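You operate a simulated robot arm through the tools that you are given. There is no shell and no other tool. Be economical: measure what you need, move in short steps, check, and stop when the job is done.

You are at the controls of a simulated two-armed robot. One attempt, no reset.

TASK
Take the air freshener can and put it in the long grey tray. Fetch the toner bottle from the yellow mat and stand it on the top of the ledger cupboard. Switch the cassette loader power switch on. Put the green tea bag from the top of the wall desk on the blue card and the jasmine tea bag on the output tray of the grey printer. Push the shelf cupboard left door shut. Put the withdrawal holder that says "590" from the left end of the front desk on the green slip there. Put the yellow bundle on the left end of the front desk away in the long grey tray. Do these in any order. Set down upright: air freshener can, toner bottle, withdrawal holder.

The check looks at the end state, three seconds after you hand in, the way a careful person would. Anything else that was tipped, shoved, dropped, spilled or broken makes it a failure.

THE ROBOT
Two 7-joint arms with two-finger parallel grippers on one trunk, on a base that drives. Base frame: it is fixed to the floor where the robot stands at the start and does not move with it; the origin is under the middle of the robot, x ahead of it, y to its left, z up; the surface under the hand at the start is at about z = 75. Lengths are in cm, angles in degrees, forces in N, time in s.
The left shoulder is at the start at [11, 16.9, 141.1], the right one opposite. With the tool pointing down near the work surface each hand reaches from about 38 to 72 cm from the robot's upright axis, wherever it stands, measured 20 degrees to its own side. Places, roughly: air freshener can [50, -25, 75]; blue card [-100, 225, 75]; cassette loader power switch [100, 210, 80]; long grey tray (71x19 cm) [132, -310, 76]; output tray of the grey printer (23x24 cm) [362, 170, 96]; shelf cupboard left door [330, 410, 30]; slip [350, -25, 75]; tea bag [-75, 250, 75]; toner bottle [100, 175, 75]; top of the ledger cupboard [-100, -170, 80]; withdrawal holder [325, 50, 75]; yellow bundle [325, -25, 75]. Payload 1.57 kg a hand.
The tool frame of a hand sits at the grasp point between the pads (the TCP): z along the fingers, y along the line on which they close. The tips reach 3 cm beyond it. The gripper opens to 8 cm. The fingers are 1.7 cm wide and 1.2 cm thick; the gripper's body (4 by 8.2 cm) begins 8 cm behind the TCP.
Orientation is that of the tool frame in the base frame, as [roll, pitch, yaw] about the fixed x, y, z axes, in that order (R = Rz(yaw) Ry(pitch) Rx(roll)). With the fingers straight down and closing along the base's y, the tool's x points along the base's -x, its y along +y and its z along -z.

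THE INTERFACE
- The arms move only by the tool send_rows. It takes "left_moves", "right_moves" or both (then of equal length, played together; a hand with none holds still); each is one flat list of numbers, 7 for each row, row after row: the closure, from 0 (fully open) to 1 (shut), then the shift along the base's x, y, z in cm, then the turn, a rotation vector about the base's x, y, z in degrees. In form: [fingers, x, y, z, wx, wy, wz, fingers, x, y, z, wx, wy, wz, ...]. A call has 1 to 8 rows; each row is the pose to reach, as a shift and turn from the pose commanded when the call began. Each row takes 0.2 s and may step no farther than 5 cm and 8.6 degrees from the row before; otherwise, or with a gripper value out of range, the whole call is refused. A pose out of reach is approached as far as the arm can. The call stops where the force on the tool passes 40 N (or 10 N more than at its start, if that is more) or the arm is blocked; 0.2 s more then pass. The fingers move at their own pace (about 7.2 cm/s each) and stop on an object; they squeeze with about 26 N. The grip force told is the motor's: it shows also when the fingers shut on nothing. Time passes only in rows, and 0.2 s behind the last, so rows that repeat a pose let the fingers close. The reply holds the time, the measured pose of the TCP, the force on the tool along the base axes, the opening and the grip force, in the units named above and with some noise, with the torque about the TCP (base axes, N m) and any sound that the robot's microphone picked up.
- Cameras (640 x 400 px; columns grow to the right, rows downward): "scene" is now at [14.14, -2.06, 160.52]; the picture's right is [-0.21, -0.98, 0.00], its down [-0.75, 0.16, -0.64] and it looks along [0.62, -0.14, -0.77] (base axes); focal length 295 px, centre (320, 200). "left" rides on the left gripper at [7.2, 0.7, -12.2] in its tool frame; the picture's right is [-0.09, 1.00, 0.00], its down [-0.84, -0.08, -0.54] and it looks along [-0.54, -0.05, 0.84] (tool axes); focal length 238 px, centre (320, 200). "right" rides on the right gripper at [7.2, -0.7, -12.2] in its tool frame; the picture's right is [0.09, 1.00, 0.00], its down [-0.84, 0.08, -0.54] and it looks along [-0.54, 0.05, 0.84] (tool axes); focal length 238 px, centre (320, 200). There is no depth. A picture from a camera that has moved, and an enlarged one, comes with that camera's place and axes in the base frame and with its lens. The place of the scene camera against the robot may be out by one fixed shift of up to 2.5 cm in any direction.
- grab_frame(camera): a new picture of that camera. The clock stands still meanwhile.
- raise_lower(by): slides the trunk up (or, below 0, down) by that many cm; the arms and the scene camera ride with it, the base frame stays. It gives what a move gives, with no picture.
- steer(legs): drives the robot by 1 to 6 legs, each [ahead, left, turn to the left] in cm, cm and degrees, along the robot's own axes; the way and the turn of a leg run together, so that a leg with both is an arc; at most 150 cm and 180 degrees a leg. The arms and the cameras ride along, it lands a little off, and it stops where it bumps. It gives what a move gives.
- turn_head(pan, tilt): turns the head with the scene camera to pan (to the left, within 86 degrees either way) and tilt (down, from -29 to 69), counted from straight ahead of the robot. It gives what a move gives.
- zoom(camera, box): a new picture of the part [left, top, right, bottom] of that camera's present view, enlarged. The clock stands still meanwhile.
- hand_in(): hands the job in; it is judged then, once.

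Work in short steps. Places have to be worked out from the pictures, the camera data and where the tool is seen: move nearer, look again, correct. Check each grasp and each placing, and mend what went wrong. You have 207 turns and 202 pictures in all, those below and enlarged ones among them. Open the grippers and draw the arms clear of the work before you hand the job in, unless the task says otherwise; then end with one line.

The tools are called after "Call:" by a JSON object that holds its "op" and its "data". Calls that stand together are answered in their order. send_rows: Moves the arms, as the interface text tells. Its arguments: {"type":"object","properties":{"left_moves":{"type":"array","items":{"type":"number"}},"right_moves":{"type":"array","items":{"type":"number"}}},"required":[]} The other tools are called the same way: raise_lower (by) slides the trunk up or down; steer (legs) drives the base; turn_head (pan, tilt) turns the head that bears the scene camera; grab_frame (camera) takes a picture; zoom (camera, box) takes an enlarged picture of a part of a camera's view; hand_in () hands the job in.

At the start:

```text
time_s: 0.0
left_tool_pos: [70.01, 12.77, 109.79]
left_tcp_rot: [180.0, -0.1, -179.9]
left_force: [0.2, -0.5, -0.1]
left_moment: [0.0, 0.0, -0.03]
left_grip_width: 7.98
left_gripper_force: 0.0
right_tool_pos: [57.53, -46.27, 99.92]
right_tcp_rot: [180.0, 0.0, 180.0]
right_force: [0.0, -0.5, 0.4]
right_moment: [-0.03, 0.0, -0.02]
right_grip_width: 7.98
right_gripper_force: 0.1
trunk travel left (down, up): [-72.5, 16.5]
robot x, y, heading: [-0.38, 0.07, -0.2]
head pan, tilt: [-12.3, 50.4]
```

scene: 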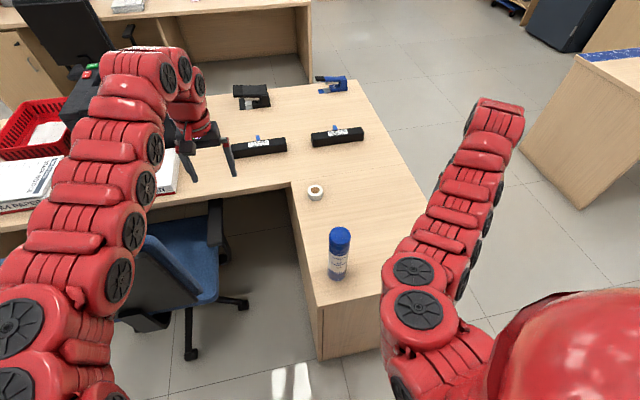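
right: 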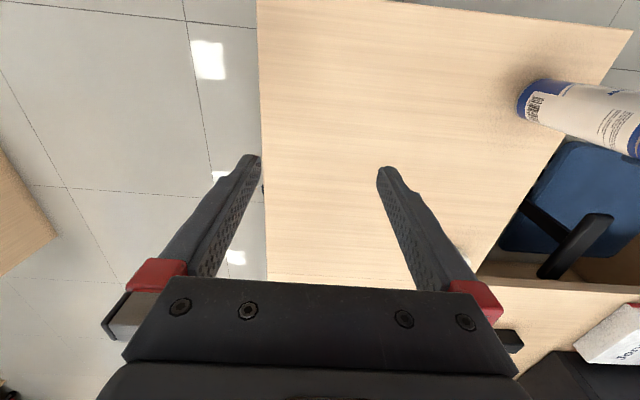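
left: 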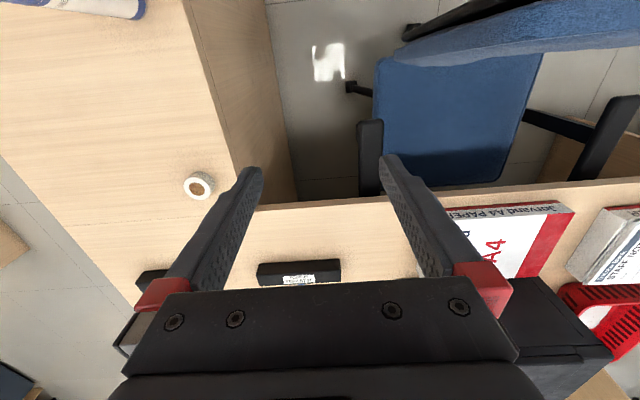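

The blue-capped can looks to stand near [53,-17]. I take an enlarged picture of it and a wider look around.

Call:
{"op": "zoom", "data": {"camera": "scene", "box": [260, 160, 420, 300]}}

Call:
{"op": "turn_head", "data": {"pan": 60, "tilt": 25}}

Call:
{"op": "grab_frame", "data": {"camera": "scene"}}

Call:
{"op": "turn_head", "data": {"pan": -60, "tilt": 25}}

Call:
{"op": "grab_frame", "data": {"camera": "scene"}}

Call:
{"op": "turn_head", "data": {"pan": 0, "tilt": 25}}

Call:
{"op": "grab_frame", "data": {"camera": "scene"}}

```text
2.86 times, centred on (340, 230) of scene
camera zoom: at [14.14, -2.06, 160.52], right [-0.21, -0.98, 0.0], down [-0.75, 0.16, -0.64], along [0.62, -0.14, -0.77], focal length 843 px, centre (263, 114)
```

zoom: 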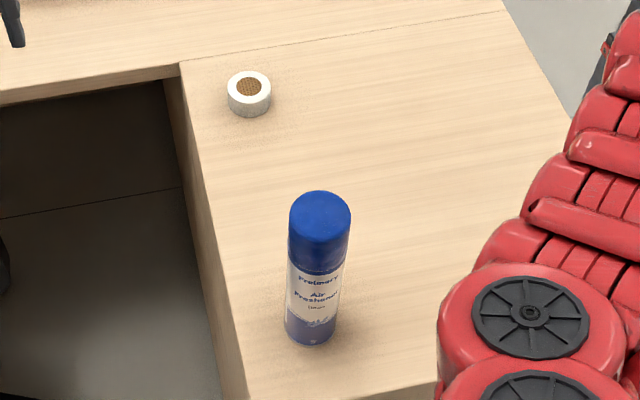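

```text
time_s: 1.4
left_tool_pos: [70.05, 12.65, 109.77]
left_tcp_rot: [-179.9, 0.0, -179.9]
left_force: [-0.6, -0.1, 0.3]
left_moment: [-0.02, 0.01, -0.01]
left_grip_width: 7.99
left_gripper_force: 0.0
right_tool_pos: [57.74, -46.39, 99.84]
right_tcp_rot: [179.9, 0.0, -180.0]
right_force: [-0.2, -0.5, 0.1]
right_moment: [-0.01, -0.01, 0.0]
right_grip_width: 7.99
right_gripper_force: 0.0
trunk travel left (down, up): [-72.5, 16.5]
robot x, y, heading: [0.03, -0.11, 0.1]
head pan, tilt: [60.0, 25.0]
```

```text
197 pictures are left
camera scene: at [11.27, 7.55, 164.32], right [0.87, -0.5, 0.0], down [-0.21, -0.37, -0.91], along [0.45, 0.78, -0.42], focal length 295 px, centre (320, 200)
```

scene: 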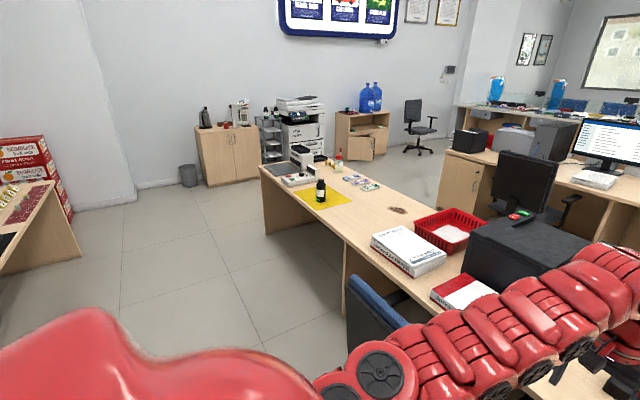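

```text
time_s: 3.4
left_tool_pos: [69.98, 12.72, 109.88]
left_tcp_rot: [-180.0, -0.1, -180.0]
left_force: [-0.1, 1.0, 0.4]
left_moment: [0.01, 0.03, -0.05]
left_grip_width: 7.97
left_gripper_force: 0.1
right_tool_pos: [57.65, -46.33, 100.01]
right_tcp_rot: [-180.0, 0.0, -180.0]
right_force: [0.3, -0.9, -0.9]
right_moment: [-0.03, -0.01, -0.03]
right_grip_width: 8.0
right_gripper_force: 0.2
trunk travel left (down, up): [-72.5, 16.5]
robot x, y, heading: [0.16, 0.18, 0.0]
head pan, tilt: [-60.0, 25.0]
```

```text
196 pictures are left
camera scene: at [11.27, -8.4, 164.33], right [-0.87, -0.5, 0.0], down [-0.21, 0.37, -0.91], along [0.45, -0.78, -0.42], focal length 295 px, centre (320, 200)
```

scene: 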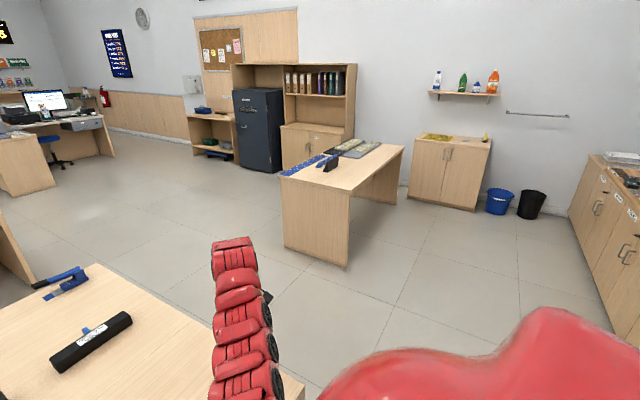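

```text
time_s: 4.7
left_tool_pos: [69.96, 12.59, 109.79]
left_tcp_rot: [-179.9, 0.0, -179.8]
left_force: [0.2, -0.5, -0.2]
left_moment: [-0.01, -0.03, -0.03]
left_grip_width: 7.99
left_gripper_force: 0.2
right_tool_pos: [57.61, -46.25, 99.89]
right_tcp_rot: [180.0, 0.0, 179.9]
right_force: [-0.1, -0.2, -0.1]
right_moment: [0.02, 0.0, -0.02]
right_grip_width: 8.0
right_gripper_force: 0.1
trunk travel left (down, up): [-72.5, 16.5]
robot x, y, heading: [-0.14, -0.2, 0.2]
head pan, tilt: [0.0, 25.0]
```

```text
195 pictures are left
camera scene: at [15.87, -0.43, 164.33], right [0.0, -1.0, 0.0], down [-0.42, 0.0, -0.91], along [0.91, 0.0, -0.42], focal length 295 px, centre (320, 200)
```

scene: 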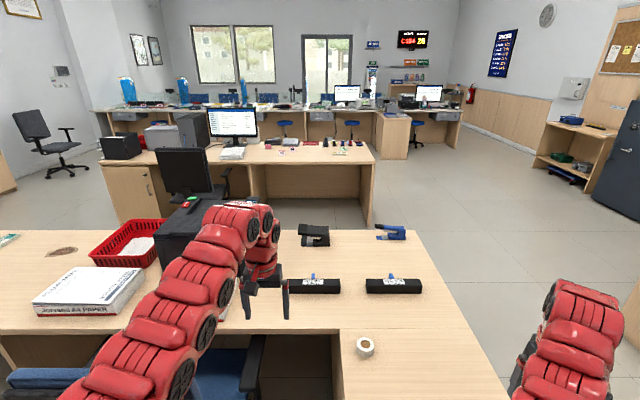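

I see the rooms layout. First the can: I bring the right hand up and closer to it, then look.

Call:
{"op": "send_rows", "data": {"right_moves": [0, -1, 2, 4, 0, 0, 0, 0, -2, 5, 8, 0, 0, 0, 0, -3, 8, 12, 0, 0, 0, 0, -4, 12, 14, 0, 0, 0, 0, -5, 16, 14, 0, 0, 0, 0, -5, 20, 14, 0, 0, 0]}}

Call:
{"op": "grab_frame", "data": {"camera": "right"}}

Call:
{"op": "turn_head", "data": {"pan": -12, "tilt": 50}}

Call:
{"op": "grab_frame", "data": {"camera": "scene"}}

```text
refused: row 2 steps farther than a row can; nothing moved
```

```text
194 pictures are left
camera right: at [50.42, -46.97, 112.0], right [-0.09, 1.0, 0.0], down [0.84, 0.08, 0.54], along [0.54, 0.05, -0.84], focal length 238 px, centre (320, 200)
```

right: 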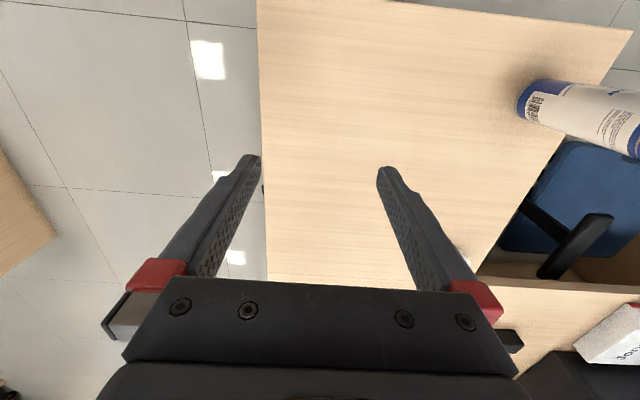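

```text
time_s: 5.6
left_tool_pos: [70.12, 12.61, 109.75]
left_tcp_rot: [-180.0, 0.1, -179.9]
left_force: [0.3, 0.6, 0.0]
left_moment: [-0.01, -0.02, -0.02]
left_grip_width: 8.01
left_gripper_force: 0.0
right_tool_pos: [57.6, -46.38, 99.96]
right_tcp_rot: [-179.9, 0.1, 180.0]
right_force: [-0.7, 0.0, -0.3]
right_moment: [0.0, -0.01, -0.01]
right_grip_width: 8.01
right_gripper_force: 0.1
trunk travel left (down, up): [-72.5, 16.5]
robot x, y, heading: [-0.16, 0.06, 0.2]
head pan, tilt: [-12.0, 50.0]
```

```text
193 pictures are left
camera scene: at [14.19, -2.02, 160.58], right [-0.21, -0.98, 0.0], down [-0.75, 0.16, -0.64], along [0.63, -0.13, -0.77], focal length 295 px, centre (320, 200)
```

scene: 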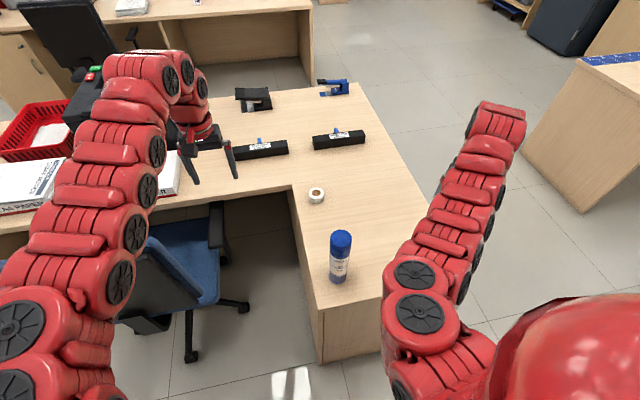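

The wrist view agrees: can base near [53.5,-15.5]. Raising, then moving over with smaller steps.

Call:
{"op": "send_rows", "data": {"right_moves": [0, -1, 2, 4, 0, 0, 0, 0, -2, 4, 8, 0, 0, 0, 0, -3, 7, 11.5, 0, 0, 0, 0, -4, 11, 14, 0, 0, 0, 0, -4, 15.5, 14, 0, 0, 0, 0, -4, 20, 14, 0, 0, 0, 0, -4, 24.5, 14, 0, 0, 0, 0, -4, 27, 14, 0, 0, 0]}}

Call:
{"op": "grab_frame", "data": {"camera": "right"}}

Call:
{"op": "grab_frame", "data": {"camera": "scene"}}

```text
time_s: 7.4
left_tool_pos: [70.09, 12.84, 110.01]
left_tcp_rot: [-179.9, 0.1, -180.0]
left_force: [-0.4, -0.1, -0.2]
left_moment: [-0.05, 0.0, -0.01]
left_grip_width: 7.99
left_gripper_force: 0.1
right_tool_pos: [61.94, -21.58, 114.54]
right_tcp_rot: [-180.0, -0.1, 180.0]
right_force: [0.1, -0.3, 0.9]
right_moment: [0.02, -0.02, 0.02]
right_grip_width: 8.01
right_gripper_force: 0.0
right hand out of reach, approached as far as the arm can: row 1, 2, 3, 4, 5, 6, 7, 8
trunk travel left (down, up): [-72.5, 16.5]
robot x, y, heading: [-0.01, -0.04, -0.2]
head pan, tilt: [-12.0, 50.0]
```

```text
192 pictures are left
camera right: at [54.77, -22.14, 126.57], right [-0.09, 1.0, 0.0], down [0.84, 0.08, 0.54], along [0.54, 0.05, -0.84], focal length 238 px, centre (320, 200)
```

right: 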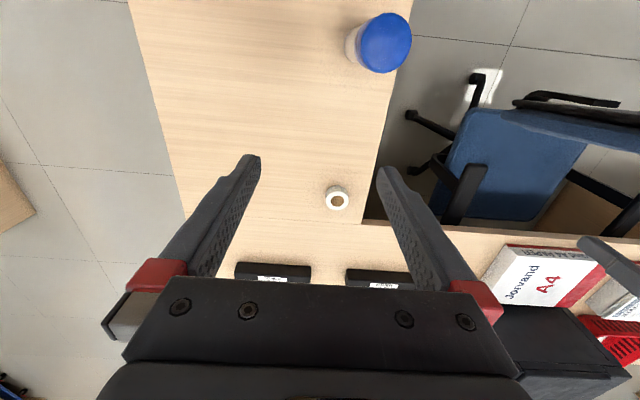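

```text
191 pictures are left
camera scene: at [14.06, -1.78, 160.59], right [-0.21, -0.98, 0.0], down [-0.75, 0.16, -0.64], along [0.63, -0.13, -0.77], focal length 295 px, centre (320, 200)
```

scene: 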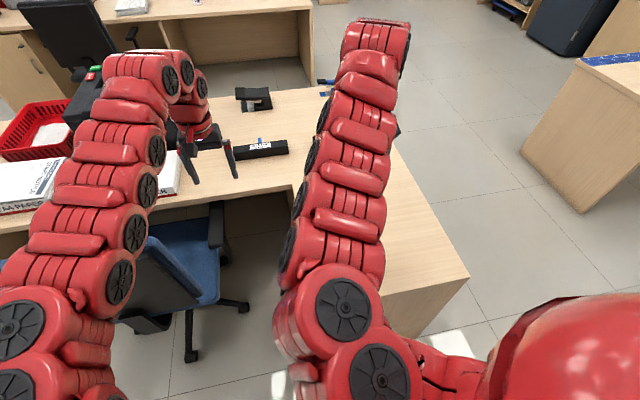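

The arm cannot come closer in at that height; can is near [53.8,-15.3]. I raise the trunk to give the arm room.

Call:
{"op": "raise_lower", "data": {"by": 15}}

Call:
{"op": "send_rows", "data": {"right_moves": [0, -2, 1.5, -3, 0, 0, 0, 0, -4, 3, -6, 0, 0, 0, 0, -6, 4.5, -9, 0, 0, 0, 0, -8, 6, -12, 0, 0, 0, 0, -8, 6, -13, 0, 0, 0]}}

Call:
{"op": "grab_frame", "data": {"camera": "right"}}

```text
time_s: 9.2
left_tool_pos: [70.03, 12.72, 124.75]
left_tcp_rot: [179.9, 0.0, -179.9]
left_force: [0.6, -0.2, 1.1]
left_moment: [-0.02, 0.01, 0.01]
left_grip_width: 8.03
left_gripper_force: 0.0
right_tool_pos: [62.1, -21.75, 129.42]
right_tcp_rot: [179.9, 0.0, 180.0]
right_force: [-0.7, 0.4, -0.8]
right_moment: [-0.01, -0.01, 0.03]
right_grip_width: 8.02
right_gripper_force: 0.0
trunk travel left (down, up): [-87.5, 1.5]
robot x, y, heading: [0.08, 0.03, 0.1]
head pan, tilt: [-12.0, 50.0]
```

```text
time_s: 10.4
left_tool_pos: [70.08, 12.76, 124.81]
left_tcp_rot: [-180.0, 0.0, -179.9]
left_force: [0.0, 0.2, 0.2]
left_moment: [0.01, 0.03, -0.05]
left_grip_width: 7.99
left_gripper_force: 0.0
right_tool_pos: [62.14, -21.78, 129.44]
right_tcp_rot: [180.0, 0.0, -180.0]
right_force: [0.2, 0.1, 0.1]
right_moment: [0.0, 0.0, 0.0]
right_grip_width: 8.01
right_gripper_force: 0.1
right hand out of reach, approached as far as the arm can: row 1, 2, 3, 4, 5
trunk travel left (down, up): [-87.5, 1.5]
robot x, y, heading: [-0.16, -0.39, 0.0]
head pan, tilt: [-12.0, 50.0]
```

```text
190 pictures are left
camera right: at [54.87, -22.39, 141.48], right [-0.09, 1.0, 0.0], down [0.84, 0.08, 0.54], along [0.54, 0.05, -0.84], focal length 238 px, centre (320, 200)
```

right: 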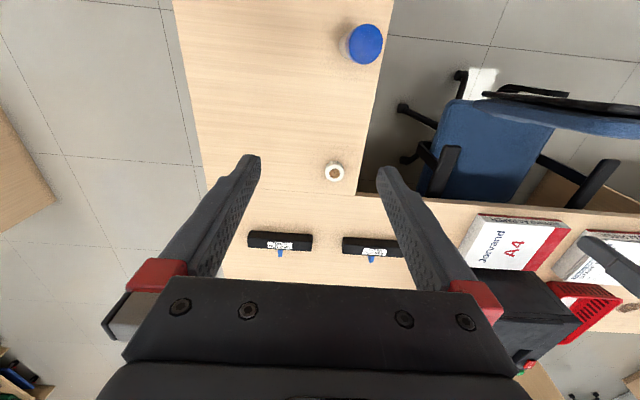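

No motion: the commanded pose was inside the unreachable zone. I go straight down first, with x out further.

Call:
{"op": "send_rows", "data": {"right_moves": [0, 4, 0, -3, 0, 0, 0, 0, 7, 0, -6, 0, 0, 0, 0, 7, 0, -10, 0, 0, 0, 0, 7, 0, -14, 0, 0, 0]}}

```text
time_s: 11.4
left_tool_pos: [70.04, 12.52, 124.84]
left_tcp_rot: [-180.0, 0.0, -179.9]
left_force: [0.5, 0.2, -0.8]
left_moment: [0.05, 0.0, -0.01]
left_grip_width: 8.01
left_gripper_force: 0.0
right_tool_pos: [69.02, -22.48, 114.94]
right_tcp_rot: [179.9, -0.1, 179.9]
right_force: [0.2, -0.2, -0.2]
right_moment: [-0.04, 0.01, -0.04]
right_grip_width: 8.0
right_gripper_force: 0.1
trunk travel left (down, up): [-87.5, 1.5]
robot x, y, heading: [-0.09, -0.22, 0.0]
head pan, tilt: [-12.0, 50.0]
```

Commands are relative to the reached pose. Now I move to over the can.

Call:
{"op": "send_rows", "data": {"right_moves": [0, -4, 2, -1, 0, 0, 0, 0, -8, 4, -2, 0, 0, 0, 0, -12, 6, -2.5, 0, 0, 0, 0, -15.2, 7.2, -2.5, 0, 0, 0]}}

Call:
{"op": "grab_frame", "data": {"camera": "right"}}

```text
time_s: 12.4
left_tool_pos: [69.82, 12.74, 124.89]
left_tcp_rot: [-179.9, 0.1, -179.9]
left_force: [0.3, -0.8, 1.0]
left_moment: [0.01, 0.03, 0.01]
left_grip_width: 8.02
left_gripper_force: 0.1
right_tool_pos: [63.49, -15.19, 109.86]
right_tcp_rot: [-179.9, -0.4, 179.9]
right_force: [0.2, 0.2, 0.4]
right_moment: [0.0, -0.02, -0.01]
right_grip_width: 8.01
right_gripper_force: 0.1
right hand out of reach, approached as far as the arm can: row 2, 3, 4
trunk travel left (down, up): [-87.5, 1.5]
robot x, y, heading: [-0.24, -0.2, -0.1]
head pan, tilt: [-12.0, 50.0]
```

```text
189 pictures are left
camera right: at [56.38, -15.79, 122.15], right [-0.09, 1.0, 0.0], down [0.84, 0.08, 0.54], along [0.54, 0.05, -0.84], focal length 238 px, centre (320, 200)
```

right: 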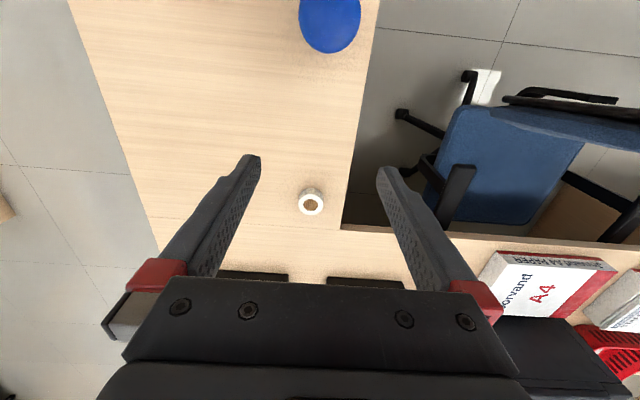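

The arm cannot bend in closer, so I back the base 10 cm; the hand (tips at 107) stays well above the can.

Call:
{"op": "steer", "data": {"legs": [[-10, 0, 0]]}}

Call:
{"op": "grab_frame", "data": {"camera": "right"}}

```text
time_s: 13.5
left_tool_pos: [60.23, 12.77, 124.76]
left_tcp_rot: [-179.9, -0.1, -179.9]
left_force: [1.0, 0.8, -0.4]
left_moment: [0.0, 0.0, -0.05]
left_grip_width: 8.01
left_gripper_force: 0.2
right_tool_pos: [53.83, -15.31, 109.92]
right_tcp_rot: [-179.9, -0.3, 179.9]
right_force: [0.2, 0.0, -1.2]
right_moment: [-0.02, 0.03, 0.01]
right_grip_width: 7.98
right_gripper_force: 0.1
trunk travel left (down, up): [-87.5, 1.5]
robot x, y, heading: [-9.73, 0.14, -0.1]
head pan, tilt: [-12.0, 50.0]
```

```text
188 pictures are left
camera right: at [46.68, -15.94, 122.02], right [-0.09, 1.0, 0.0], down [0.84, 0.08, 0.54], along [0.53, 0.05, -0.84], focal length 238 px, centre (320, 200)
```

right: 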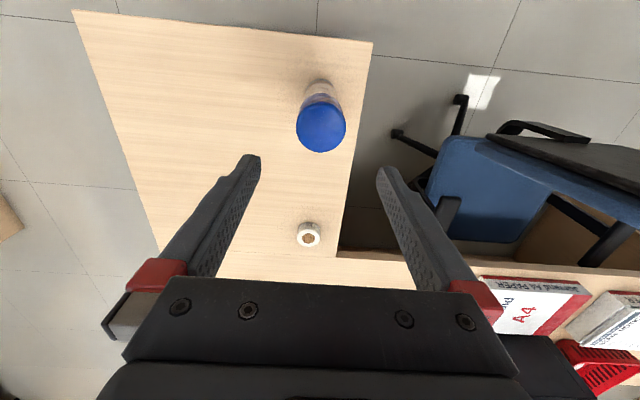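

Can centre comes out at [53.2,-15.4], width about 5.4 cm. I descend to TCP z ≈ 91.5 and close.

Call:
{"op": "send_rows", "data": {"right_moves": [0, -0.5, 0, -4.5, 0, 0, 0, 0, -0.5, 0, -9, 0, 0, 0, 0, -0.5, 0, -13, 0, 0, 0, 0, -0.5, 0, -16, 0, 0, 0, 0, -0.5, 0, -18.4, 0, 0, 0, 1, -0.5, 0, -18.4, 0, 0, 0, 1, -0.5, 0, -18.4, 0, 0, 0, 1, -0.5, 0, -18.4, 0, 0, 0]}}

Call:
{"op": "grab_frame", "data": {"camera": "right"}}

```text
time_s: 15.3
left_tool_pos: [60.08, 12.69, 124.88]
left_tcp_rot: [179.9, -0.1, -179.8]
left_force: [0.2, 0.1, 0.6]
left_moment: [0.0, -0.01, -0.04]
left_grip_width: 7.99
left_gripper_force: 0.0
right_tool_pos: [53.31, -15.38, 91.57]
right_tcp_rot: [-180.0, -0.3, -180.0]
right_force: [-0.2, 0.4, 0.2]
right_moment: [0.04, 0.0, 0.0]
right_grip_width: 5.62
right_gripper_force: 25.7
trunk travel left (down, up): [-87.5, 1.5]
robot x, y, heading: [-10.07, 0.37, 0.1]
head pan, tilt: [-12.0, 50.0]
```

```text
187 pictures are left
camera right: at [46.12, -15.9, 103.61], right [-0.09, 1.0, 0.0], down [0.84, 0.08, 0.54], along [0.54, 0.05, -0.84], focal length 238 px, centre (320, 200)
```

right: 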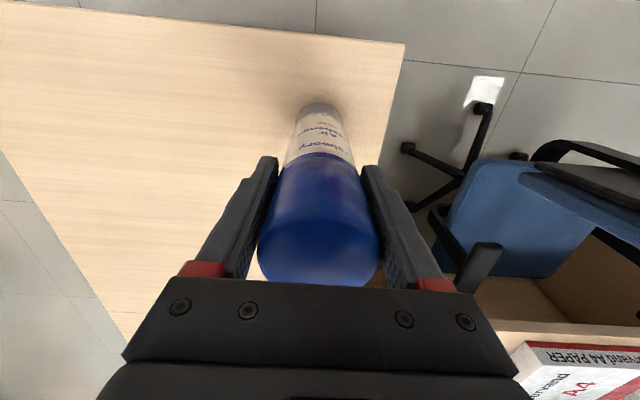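

The can is held (5.6 cm wide), grip 16.5 cm above its base. I lift it, back off and turn toward the tray desk, then look.

Call:
{"op": "send_rows", "data": {"right_moves": [1, 0, 0, 4, 0, 0, 0, 1, 0, 0, 8, 0, 0, 0, 1, 0, 0, 12, 0, 0, 0, 1, 0, 0, 16, 0, 0, 0, 1, 0, 0, 18, 0, 0, 0]}}

Call:
{"op": "steer", "data": {"legs": [[-15, 0, 0], [0, 0, -90], [100, 0, 0]]}}

Call:
{"op": "turn_head", "data": {"pan": 15, "tilt": 30}}

Call:
{"op": "grab_frame", "data": {"camera": "scene"}}

```text
time_s: 16.5
left_tool_pos: [59.94, 12.38, 124.94]
left_tcp_rot: [179.9, 0.0, -179.9]
left_force: [0.3, 0.3, -0.6]
left_moment: [0.02, 0.03, -0.01]
left_grip_width: 8.03
left_gripper_force: 0.1
right_tool_pos: [53.09, -15.66, 109.55]
right_tcp_rot: [179.9, -0.5, 179.9]
right_force: [-1.4, -0.3, -2.3]
right_moment: [0.03, 0.01, 0.02]
right_grip_width: 5.61
right_gripper_force: 26.2
right hand out of reach, approached as far as the arm can: row 5
trunk travel left (down, up): [-87.5, 1.5]
robot x, y, heading: [-9.93, 0.12, 0.0]
head pan, tilt: [-12.0, 50.0]
```

```text
time_s: 26.6
left_tool_pos: [-18.11, -171.2, 124.87]
left_tcp_rot: [180.0, 0.0, 88.2]
left_force: [0.3, 0.2, -0.1]
left_moment: [0.0, 0.01, 0.01]
left_grip_width: 8.0
left_gripper_force: 0.0
right_tool_pos: [-45.96, -163.47, 109.41]
right_tcp_rot: [-179.9, -0.6, 87.9]
right_force: [0.2, 0.0, -3.1]
right_moment: [-0.01, -0.05, 0.03]
right_grip_width: 5.63
right_gripper_force: 26.3
trunk travel left (down, up): [-87.5, 1.5]
robot x, y, heading: [-28.51, -100.32, -91.8]
head pan, tilt: [-12.0, 50.0]
```

```text
time_s: 27.5
left_tool_pos: [-18.08, -171.24, 124.75]
left_tcp_rot: [-180.0, 0.0, 88.3]
left_force: [0.2, 0.0, -0.2]
left_moment: [0.0, 0.0, 0.03]
left_grip_width: 8.03
left_gripper_force: 0.0
right_tool_pos: [-45.96, -163.69, 109.45]
right_tcp_rot: [-180.0, -0.5, 88.0]
right_force: [-0.1, 1.2, -2.5]
right_moment: [-0.01, -0.01, -0.01]
right_grip_width: 5.6
right_gripper_force: 26.3
trunk travel left (down, up): [-87.5, 1.5]
robot x, y, heading: [-28.24, -100.5, -92.2]
head pan, tilt: [15.0, 30.0]
```

```text
186 pictures are left
camera scene: at [-27.97, -118.09, 178.52], right [-0.97, -0.22, 0.0], down [-0.11, 0.49, -0.87], along [0.19, -0.84, -0.5], focal length 295 px, centre (320, 200)
```

scene: 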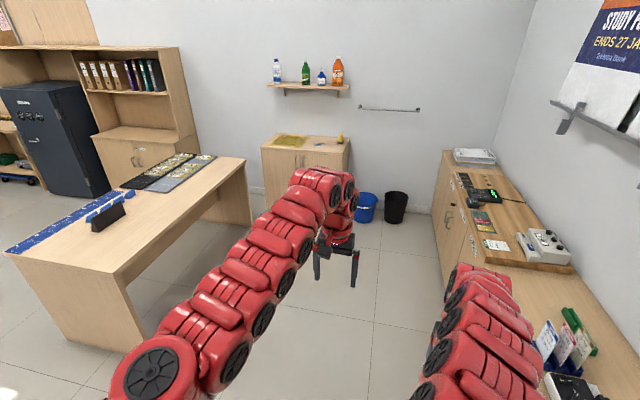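

The grey tray lies on this desk's near side, a black one behind it. I drive on to y≈-300 and turn to face the desk side.

Call:
{"op": "steer", "data": {"legs": [[150, 0, 2], [50, 0, 0], [0, 0, 90], [60, 0, 0]]}}

Call:
{"op": "turn_head", "data": {"pan": -5, "tilt": 45}}

Call:
{"op": "grab_frame", "data": {"camera": "scene"}}

Call:
{"op": "grab_frame", "data": {"camera": "right"}}

```text
time_s: 44.3
left_tool_pos: [96.94, -290.09, 124.97]
left_tcp_rot: [179.9, 0.1, 178.5]
left_force: [0.4, -0.3, -0.2]
left_moment: [-0.01, 0.03, -0.02]
left_grip_width: 8.0
left_gripper_force: 0.0
right_tool_pos: [89.43, -317.91, 109.36]
right_tcp_rot: [-179.9, -0.4, 178.6]
right_force: [0.8, -0.5, -3.6]
right_moment: [0.01, 0.02, -0.02]
right_grip_width: 5.62
right_gripper_force: 26.2
trunk travel left (down, up): [-87.5, 1.5]
robot x, y, heading: [26.28, -300.94, -1.4]
head pan, tilt: [15.0, 30.0]
```

```text
time_s: 45.1
left_tool_pos: [97.03, -290.19, 124.8]
left_tcp_rot: [-180.0, 0.0, 178.7]
left_force: [0.2, -0.5, 0.5]
left_moment: [-0.01, 0.05, -0.03]
left_grip_width: 7.99
left_gripper_force: 0.0
right_tool_pos: [89.49, -317.87, 109.28]
right_tcp_rot: [180.0, -0.6, 178.5]
right_force: [-0.5, 0.6, -2.4]
right_moment: [0.01, 0.05, -0.04]
right_grip_width: 5.61
right_gripper_force: 25.7
trunk travel left (down, up): [-87.5, 1.5]
robot x, y, heading: [26.21, -300.85, -1.2]
head pan, tilt: [-5.0, 45.0]
```

```text
185 pictures are left
camera scene: at [41.39, -302.47, 176.26], right [-0.11, -0.99, 0.0], down [-0.7, 0.08, -0.71], along [0.7, -0.08, -0.71], focal length 295 px, centre (320, 200)
```

scene: 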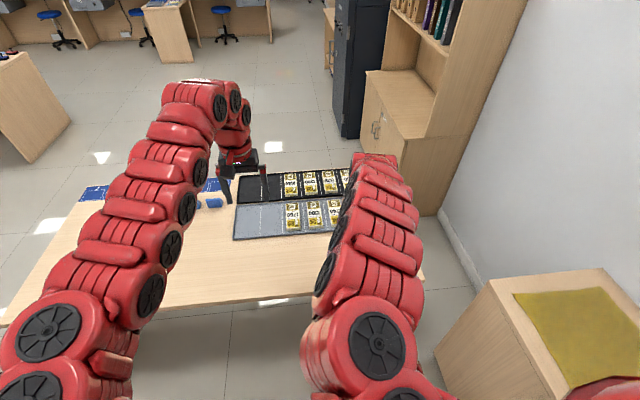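

```text
184 pictures are left
camera right: at [82.48, -318.41, 121.47], right [-0.07, 1.0, 0.0], down [0.84, 0.06, 0.53], along [0.53, 0.04, -0.85], focal length 238 px, centre (320, 200)
```

right: 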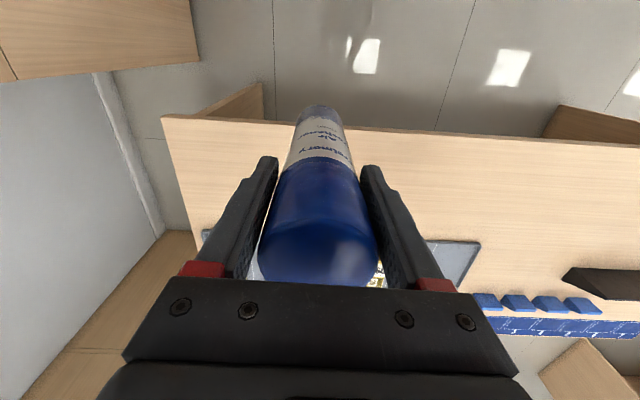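

The grey tray has an empty left section. I zoom in on it to see its borders and contents.

Call:
{"op": "zoom", "data": {"camera": "scene", "box": [180, 150, 380, 275]}}

Call:
{"op": "grab_frame", "data": {"camera": "left"}}

```text
3.20 times, centred on (280, 212) of scene
camera zoom: at [41.39, -302.47, 176.26], right [-0.11, -0.99, 0.0], down [-0.7, 0.08, -0.71], along [0.7, -0.08, -0.71], focal length 945 px, centre (448, 160)
```

zoom: 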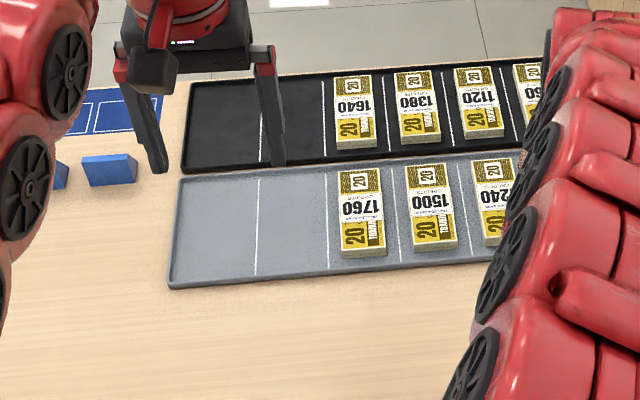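

```text
182 pictures are left
camera left: at [89.76, -289.29, 136.83], right [0.12, 0.99, 0.0], down [0.83, -0.1, 0.54], along [0.54, -0.06, -0.84], focal length 238 px, centre (320, 200)
```

left: 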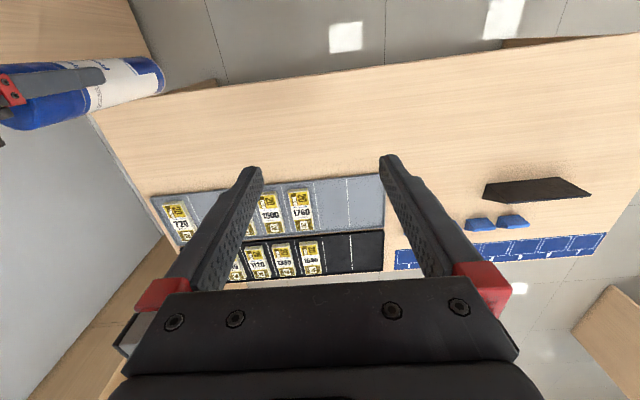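

Slot 1 (leftmost, empty) centre is about [131.5,-280.5] by the wrist camera. I drive closer and a bit to the left.

Call:
{"op": "steer", "data": {"legs": [[36, 29, 1.3]]}}

Call:
{"op": "grab_frame", "data": {"camera": "left"}}

Call:
{"op": "grab_frame", "data": {"camera": "right"}}

```text
time_s: 47.9
left_tool_pos: [133.5, -260.28, 124.9]
left_tcp_rot: [-180.0, 0.1, 179.9]
left_force: [0.4, 0.3, -0.2]
left_moment: [-0.01, 0.02, -0.02]
left_grip_width: 7.99
left_gripper_force: 0.1
right_tool_pos: [126.73, -288.09, 109.39]
right_tcp_rot: [179.9, -0.5, 179.9]
right_force: [-0.3, -0.1, -2.0]
right_moment: [0.02, 0.04, 0.03]
right_grip_width: 5.59
right_gripper_force: 25.8
trunk travel left (down, up): [-87.5, 1.5]
robot x, y, heading: [63.68, -272.01, -0.2]
head pan, tilt: [-5.0, 45.0]
```

```text
181 pictures are left
camera left: at [126.28, -259.47, 136.92], right [0.09, 1.0, 0.0], down [0.84, -0.08, 0.54], along [0.54, -0.05, -0.84], focal length 238 px, centre (320, 200)
```

left: 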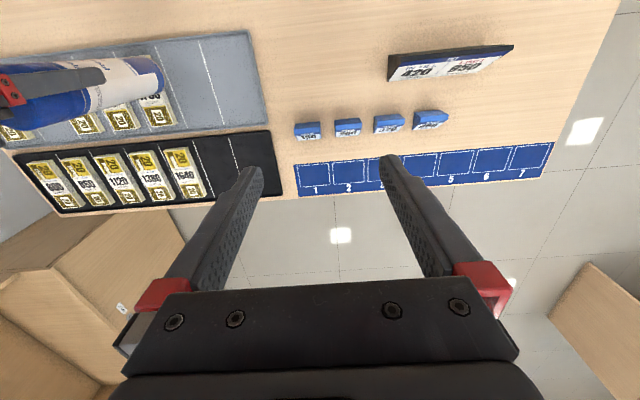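

```text
180 pictures are left
camera right: at [119.69, -288.73, 121.53], right [-0.09, 1.0, 0.0], down [0.84, 0.07, 0.54], along [0.53, 0.05, -0.84], focal length 238 px, centre (320, 200)
```

right: 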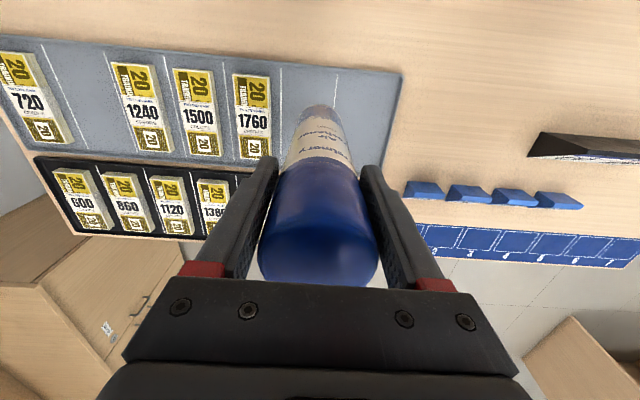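

Slot 1 spans y -274…-284.5, x 122…142; I target [131.3,-279.3]. Move over and descend to just above.

Call:
{"op": "send_rows", "data": {"right_moves": [1, 2.2, 4.3, 0, 0, 0, 0, 1, 4.5, 8.7, 0, 0, 0, 0, 1, 4.5, 8.7, -4.5, 0, 0, 0, 1, 4.5, 8.7, -9, 0, 0, 0, 1, 4.5, 8.7, -13, 0, 0, 0, 1, 4.5, 8.7, -15, 0, 0, 0]}}

Call:
{"op": "grab_frame", "data": {"camera": "left"}}

```text
time_s: 49.3
left_tool_pos: [133.55, -259.89, 124.85]
left_tcp_rot: [-179.9, -0.1, 179.9]
left_force: [0.3, -0.6, 0.7]
left_moment: [-0.04, 0.0, 0.01]
left_grip_width: 7.99
left_gripper_force: 0.0
right_tool_pos: [130.92, -279.18, 95.42]
right_tcp_rot: [180.0, -0.3, 179.8]
right_force: [0.4, 0.1, -3.3]
right_moment: [0.02, 0.02, 0.02]
right_grip_width: 5.61
right_gripper_force: 26.5
right hand out of reach, approached as far as the arm can: row 6
trunk travel left (down, up): [-87.5, 1.5]
robot x, y, heading: [63.72, -272.41, -0.3]
head pan, tilt: [-5.0, 45.0]
```

```text
179 pictures are left
camera left: at [126.34, -259.31, 136.87], right [0.09, 1.0, 0.0], down [0.84, -0.08, 0.54], along [0.54, -0.05, -0.84], focal length 238 px, centre (320, 200)
```

left: 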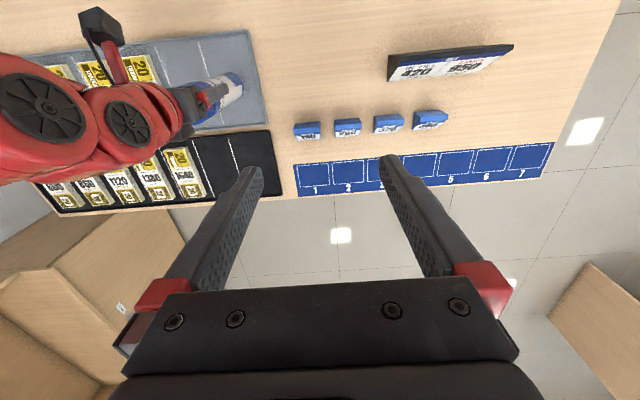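

The can is well over slot 1 but the reach ended; I lower the trunk a little (hands ride down).

Call:
{"op": "raise_lower", "data": {"by": -2}}

Call:
{"op": "send_rows", "data": {"right_moves": [1, 0, 0, -0.4, 0, 0, 0, 1, 0, 0, -0.8, 0, 0, 0, 1, 0, 0, -1.1, 0, 0, 0]}}

Call:
{"op": "grab_frame", "data": {"camera": "right"}}

```text
time_s: 50.0
left_tool_pos: [133.55, -260.06, 122.8]
left_tcp_rot: [180.0, 0.0, 179.9]
left_force: [0.8, 0.4, 0.4]
left_moment: [-0.01, 0.02, 0.0]
left_grip_width: 8.01
left_gripper_force: 0.0
right_tool_pos: [130.93, -279.34, 93.38]
right_tcp_rot: [-180.0, -0.5, 179.8]
right_force: [0.9, 0.4, -3.7]
right_moment: [-0.02, 0.03, -0.01]
right_grip_width: 5.64
right_gripper_force: 26.3
trunk travel left (down, up): [-85.5, 3.5]
robot x, y, heading: [63.69, -272.43, -0.3]
head pan, tilt: [-5.0, 45.0]
```

```text
time_s: 50.8
left_tool_pos: [133.61, -260.1, 122.85]
left_tcp_rot: [-180.0, 0.0, 179.9]
left_force: [-0.4, -0.7, -0.3]
left_moment: [-0.03, -0.05, 0.02]
left_grip_width: 8.02
left_gripper_force: 0.1
right_tool_pos: [130.58, -279.44, 92.68]
right_tcp_rot: [-179.9, -0.5, 179.8]
right_force: [0.4, 1.0, -2.8]
right_moment: [0.01, 0.02, 0.02]
right_grip_width: 5.62
right_gripper_force: 25.9
right hand out of reach, approached as far as the arm can: row 2, 3
trunk travel left (down, up): [-85.5, 3.5]
robot x, y, heading: [63.65, -272.22, -0.1]
head pan, tilt: [-5.0, 45.0]
```

```text
178 pictures are left
camera right: at [123.48, -280.13, 104.89], right [-0.09, 1.0, 0.0], down [0.84, 0.07, 0.53], along [0.53, 0.05, -0.85], focal length 238 px, centre (320, 200)
```

right: 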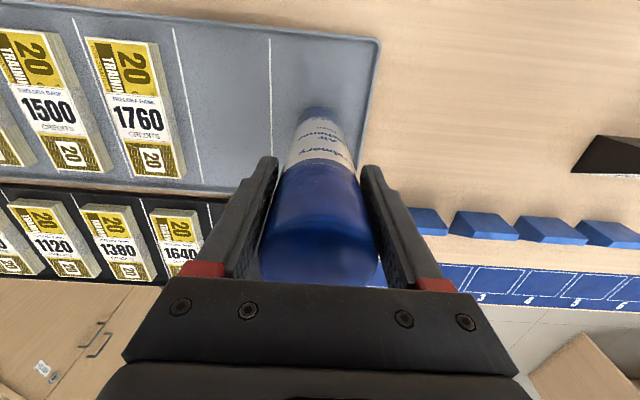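

Still not touching; lower the trunk 8 cm while lifting the arm to compensate isn't needed — I go down by trunk in small amounts.

Call:
{"op": "raise_lower", "data": {"by": -0.6}}

Call:
{"op": "raise_lower", "data": {"by": -0.4}}

```text
time_s: 51.3
left_tool_pos: [133.54, -260.06, 122.2]
left_tcp_rot: [179.9, 0.1, 179.9]
left_force: [0.1, 0.7, 0.5]
left_moment: [0.01, 0.0, -0.01]
left_grip_width: 8.0
left_gripper_force: 0.2
right_tool_pos: [130.54, -279.45, 92.15]
right_tcp_rot: [-179.9, -0.5, 179.8]
right_force: [-0.2, 0.0, -3.0]
right_moment: [0.0, 0.03, 0.03]
right_grip_width: 5.6
right_gripper_force: 26.0
trunk travel left (down, up): [-84.9, 4.1]
robot x, y, heading: [63.64, -272.54, -0.3]
head pan, tilt: [-5.0, 45.0]
```

```text
time_s: 51.8
left_tool_pos: [133.69, -260.13, 121.93]
left_tcp_rot: [179.9, 0.1, 179.9]
left_force: [0.0, 0.0, 0.2]
left_moment: [0.02, -0.01, -0.01]
left_grip_width: 8.01
left_gripper_force: 0.1
right_tool_pos: [130.7, -279.53, 91.81]
right_tcp_rot: [-180.0, -0.4, 179.9]
right_force: [-0.2, 0.0, 5.4]
right_moment: [0.07, 0.17, 0.01]
right_grip_width: 5.62
right_gripper_force: 25.8
trunk travel left (down, up): [-84.5, 4.5]
robot x, y, heading: [63.66, -272.3, 0.0]
head pan, tilt: [-5.0, 45.0]
```

Contact is made (force turned to +5). I open the fingers and rise.

Call:
{"op": "send_rows", "data": {"right_moves": [0.5, 0, 0, 0, 0, 0, 0, 0, 0, 0, 0, 0, 0, 0, 0, 0, 0, 0, 0, 0, 0, 0, 0, 0, 4, 0, 0, 0, 0, 0, 0, 8, 0, 0, 0, 0, 0, 0, 12, 0, 0, 0, 0, 0, 0, 16, 0, 0, 0]}}

Call:
{"op": "grab_frame", "data": {"camera": "right"}}

Call:
{"op": "grab_frame", "data": {"camera": "scene"}}

```text
time_s: 53.4
left_tool_pos: [133.56, -260.22, 121.75]
left_tcp_rot: [179.8, 0.0, 180.0]
left_force: [0.9, -0.4, 0.5]
left_moment: [0.08, 0.07, 0.0]
left_grip_width: 8.0
left_gripper_force: 0.1
right_tool_pos: [131.16, -280.23, 107.88]
right_tcp_rot: [179.1, -0.3, 178.2]
right_force: [-3.8, 4.0, -1.7]
right_moment: [-0.6, -0.37, -0.01]
right_grip_width: 8.05
right_gripper_force: 0.1
trunk travel left (down, up): [-84.5, 4.5]
robot x, y, heading: [63.4, -272.11, -0.1]
head pan, tilt: [-5.0, 45.0]
```

```text
177 pictures are left
camera right: at [123.9, -280.81, 120.06], right [-0.06, 1.0, 0.02], down [0.84, 0.04, 0.54], along [0.54, 0.05, -0.84], focal length 238 px, centre (320, 200)
```

right: 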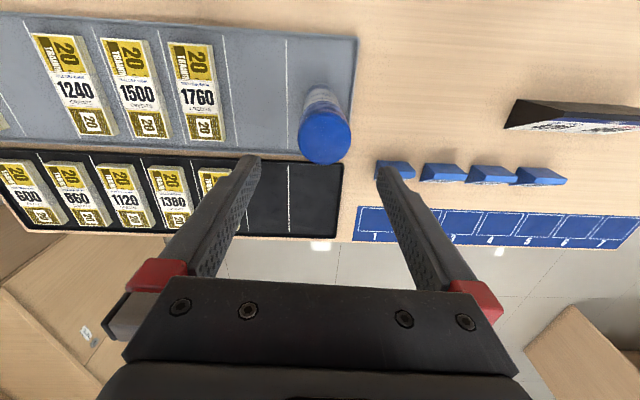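

```text
176 pictures are left
camera scene: at [78.29, -274.07, 173.27], right [-0.09, -1.0, 0.0], down [-0.7, 0.07, -0.71], along [0.7, -0.06, -0.71], focal length 295 px, centre (320, 200)
```

scene: 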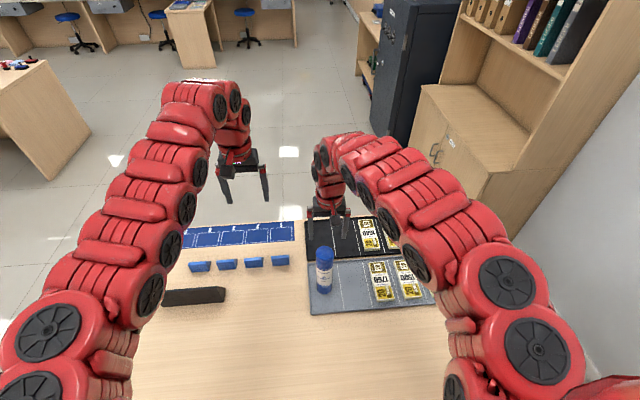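

The can stands upright in slot 1. Next the switch and the toner: back off, and drive along to the left end of the main desk, facing it.

Call:
{"op": "steer", "data": {"legs": [[-88, 0, 0], [0, 150, 0], [0, 150, 0], [0, 150, 0], [45, 5, 0]]}}

Call:
{"op": "turn_head", "data": {"pan": 10, "tilt": 45}}

Call:
{"op": "grab_frame", "data": {"camera": "scene"}}

Call:
{"op": "grab_frame", "data": {"camera": "left"}}

```text
time_s: 81.5
left_tool_pos: [108.62, 191.59, 121.91]
left_tcp_rot: [-179.9, 0.1, 177.4]
left_force: [-0.8, 0.7, -0.9]
left_moment: [0.01, -0.03, 0.0]
left_grip_width: 8.0
left_gripper_force: 0.1
right_tool_pos: [104.68, 172.27, 107.64]
right_tcp_rot: [180.0, -0.4, 177.3]
right_force: [0.2, 0.2, -0.4]
right_moment: [0.0, -0.01, -0.01]
right_grip_width: 8.01
right_gripper_force: 0.0
trunk travel left (down, up): [-84.5, 4.5]
robot x, y, heading: [38.16, 182.14, -2.7]
head pan, tilt: [-5.0, 45.0]
```

```text
time_s: 82.3
left_tool_pos: [108.69, 191.56, 121.74]
left_tcp_rot: [179.9, 0.0, 177.3]
left_force: [-0.7, 0.2, 1.2]
left_moment: [-0.01, 0.02, 0.0]
left_grip_width: 8.06
left_gripper_force: 0.1
right_tool_pos: [104.87, 172.37, 107.53]
right_tcp_rot: [-180.0, -0.5, 177.3]
right_force: [0.2, 0.0, 0.0]
right_moment: [-0.01, 0.02, -0.02]
right_grip_width: 8.01
right_gripper_force: 0.0
trunk travel left (down, up): [-84.5, 4.5]
robot x, y, heading: [38.2, 182.09, -2.6]
head pan, tilt: [10.0, 45.0]
```

```text
175 pictures are left
camera scene: at [52.9, 182.41, 173.26], right [0.13, -0.99, 0.0], down [-0.7, -0.09, -0.71], along [0.7, 0.09, -0.71], focal length 295 px, centre (320, 200)
```

scene: 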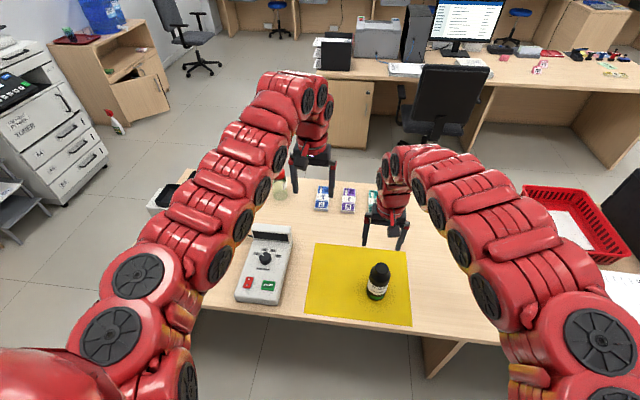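

```text
174 pictures are left
camera left: at [101.52, 192.5, 133.85], right [0.14, 0.99, 0.0], down [0.83, -0.11, 0.54], along [0.54, -0.07, -0.84], focal length 238 px, centre (320, 200)
```

left: 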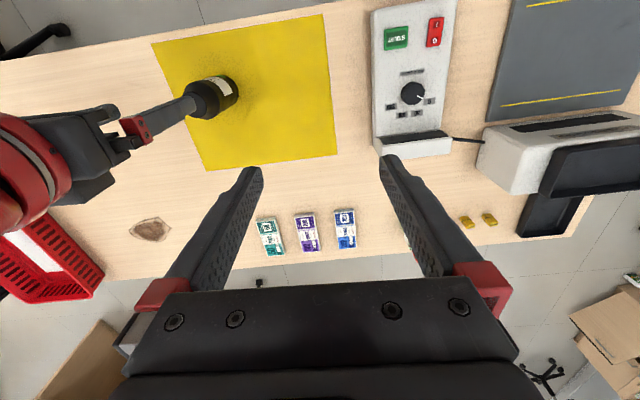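

The loader's control box shows a red rocker, a green START button and a dial. I zoom in on the rocker from both cameras.

Call:
{"op": "zoom", "data": {"camera": "left", "box": [360, 0, 470, 160]}}

Call:
{"op": "zoom", "data": {"camera": "scene", "box": [220, 220, 310, 310]}}

```text
2.50 times, centred on (415, 80) of left
camera zoom: at [101.52, 192.5, 133.85], right [0.14, 0.99, 0.0], down [0.83, -0.11, 0.54], along [0.54, -0.07, -0.84], focal length 596 px, centre (82, 500)
```

zoom: 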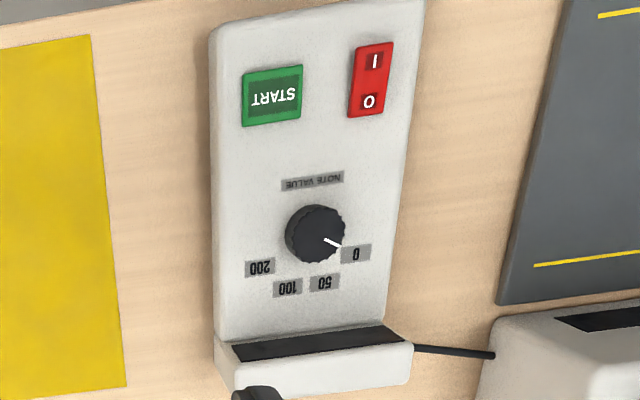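

```text
4.44 times, centred on (265, 265) of scene
camera zoom: at [52.9, 182.41, 173.26], right [0.13, -0.99, 0.0], down [-0.7, -0.09, -0.71], along [0.7, 0.09, -0.71], focal length 1312 px, centre (564, -89)
```

zoom: 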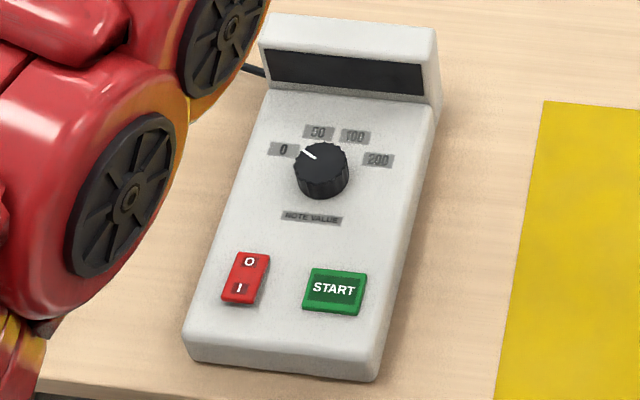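

The "I" half is the end nearer the robot, at about [101.2,214]. I shift the base left so switch and toner fall well within each hand's reach.

Call:
{"op": "steer", "data": {"legs": [[5, 14, 2.6]]}}

Call:
{"op": "send_rows", "data": {"left_moves": [1, -3, 3, -4, 0, 0, 0, 1, -6, 5, -7, 0, 0, 0, 1, -7, 6, -11, 0, 0, 0, 1, -7, 6, -15, 0, 0, 0]}}

Call:
{"op": "grab_frame", "data": {"camera": "left"}}

Call:
{"op": "grab_frame", "data": {"camera": "right"}}

```text
time_s: 83.7
left_tool_pos: [113.37, 207.84, 121.96]
left_tcp_rot: [179.9, 0.0, 179.9]
left_force: [-0.4, -0.1, 0.0]
left_moment: [0.01, 0.0, -0.01]
left_grip_width: 7.99
left_gripper_force: 0.0
right_tool_pos: [110.36, 188.44, 107.72]
right_tcp_rot: [179.9, -0.4, 179.7]
right_force: [0.2, -0.4, 0.1]
right_moment: [0.01, 0.01, 0.04]
right_grip_width: 7.98
right_gripper_force: 0.0
trunk travel left (down, up): [-84.5, 4.5]
robot x, y, heading: [43.55, 195.68, -0.3]
head pan, tilt: [10.0, 45.0]
```

```text
refused: row 1 steps farther than a row can; nothing moved
```

```text
171 pictures are left
camera left: at [106.23, 208.56, 133.95], right [0.09, 1.0, 0.0], down [0.84, -0.08, 0.54], along [0.54, -0.05, -0.84], focal length 238 px, centre (320, 200)
```

left: 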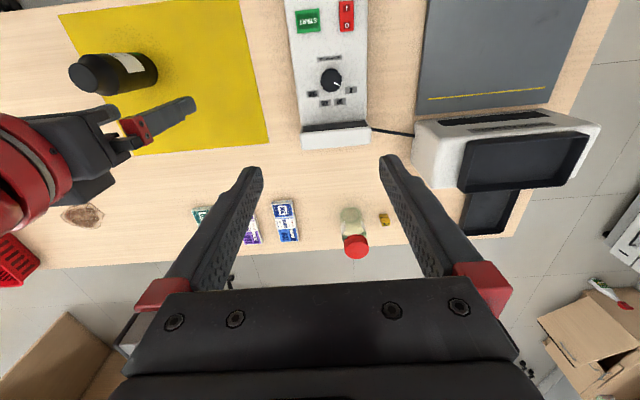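

```text
170 pictures are left
camera right: at [103.34, 187.97, 119.88], right [-0.09, 1.0, 0.0], down [0.84, 0.07, 0.54], along [0.53, 0.05, -0.84], focal length 238 px, centre (320, 200)
```

right: 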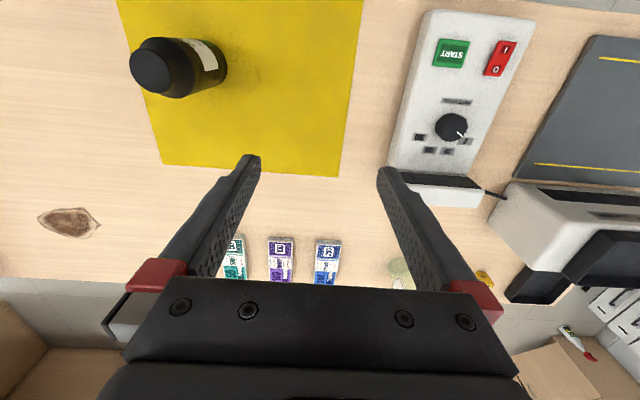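

Rocker "I" end at [100.6,214.1], surface near z=80; toner stands at about [106.4,170.9], top at 90.6. I lower the trunk 8, and bring the closed left fingers above the "I" end.

Call:
{"op": "raise_lower", "data": {"by": -8}}

Call:
{"op": "send_rows", "data": {"left_moves": [1, -2, 1, -4, 0, 0, 0, 1, -5, 2, -7, 0, 0, 0, 1, -8, 4, -10, 0, 0, 0, 1, -10.5, 5, -14, 0, 0, 0, 1, -12.7, 6.3, -18, 0, 0, 0, 1, -12.7, 6.3, -22, 0, 0, 0]}}

Call:
{"op": "grab_frame", "data": {"camera": "left"}}

Call:
{"op": "zoom", "data": {"camera": "right", "box": [80, 0, 320, 150]}}

```text
time_s: 84.8
left_tool_pos: [113.56, 208.09, 113.9]
left_tcp_rot: [-180.0, 0.2, 179.8]
left_force: [-0.4, 0.4, 0.0]
left_moment: [0.0, 0.03, 0.01]
left_grip_width: 8.0
left_gripper_force: 0.0
right_tool_pos: [110.42, 188.69, 99.78]
right_tcp_rot: [180.0, -0.5, 179.7]
right_force: [0.8, -0.4, 0.4]
right_moment: [-0.01, -0.01, 0.02]
right_grip_width: 8.0
right_gripper_force: 0.0
trunk travel left (down, up): [-76.5, 12.5]
robot x, y, heading: [43.27, 195.62, -0.2]
head pan, tilt: [10.0, 45.0]
```

```text
time_s: 86.2
left_tool_pos: [100.98, 214.73, 91.89]
left_tcp_rot: [-180.0, 0.0, 179.9]
left_force: [0.1, 0.4, -0.1]
left_moment: [-0.02, 0.01, 0.0]
left_grip_width: 0.02
left_gripper_force: 21.2
left hand out of reach, approached as far as the arm can: row 3, 4
right_tool_pos: [110.5, 188.93, 99.6]
right_tcp_rot: [-179.9, -0.5, 179.7]
right_force: [0.4, -0.4, -0.4]
right_moment: [-0.04, 0.02, 0.03]
right_grip_width: 8.02
right_gripper_force: 0.0
trunk travel left (down, up): [-76.5, 12.5]
robot x, y, heading: [43.5, 195.97, -0.3]
head pan, tilt: [10.0, 45.0]
```

```text
169 pictures are left
camera left: at [93.75, 215.38, 103.82], right [0.09, 1.0, 0.0], down [0.84, -0.08, 0.54], along [0.54, -0.05, -0.84], focal length 238 px, centre (320, 200)
```

left: 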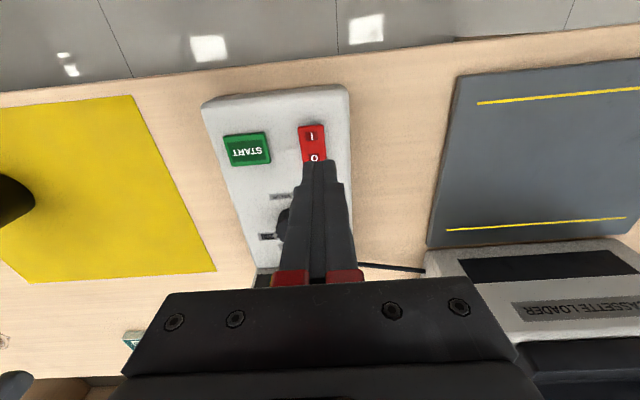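

```text
2.67 times, centred on (200, 75) of right
camera zoom: at [103.41, 188.3, 111.84], right [-0.09, 1.0, 0.0], down [0.84, 0.07, 0.53], along [0.53, 0.05, -0.84], focal length 636 px, centre (640, 533)
```

zoom: 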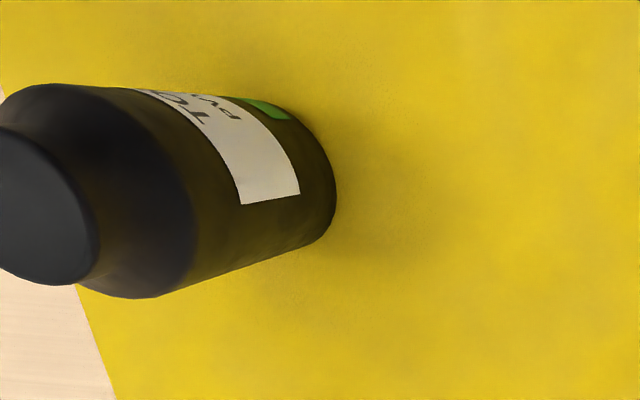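

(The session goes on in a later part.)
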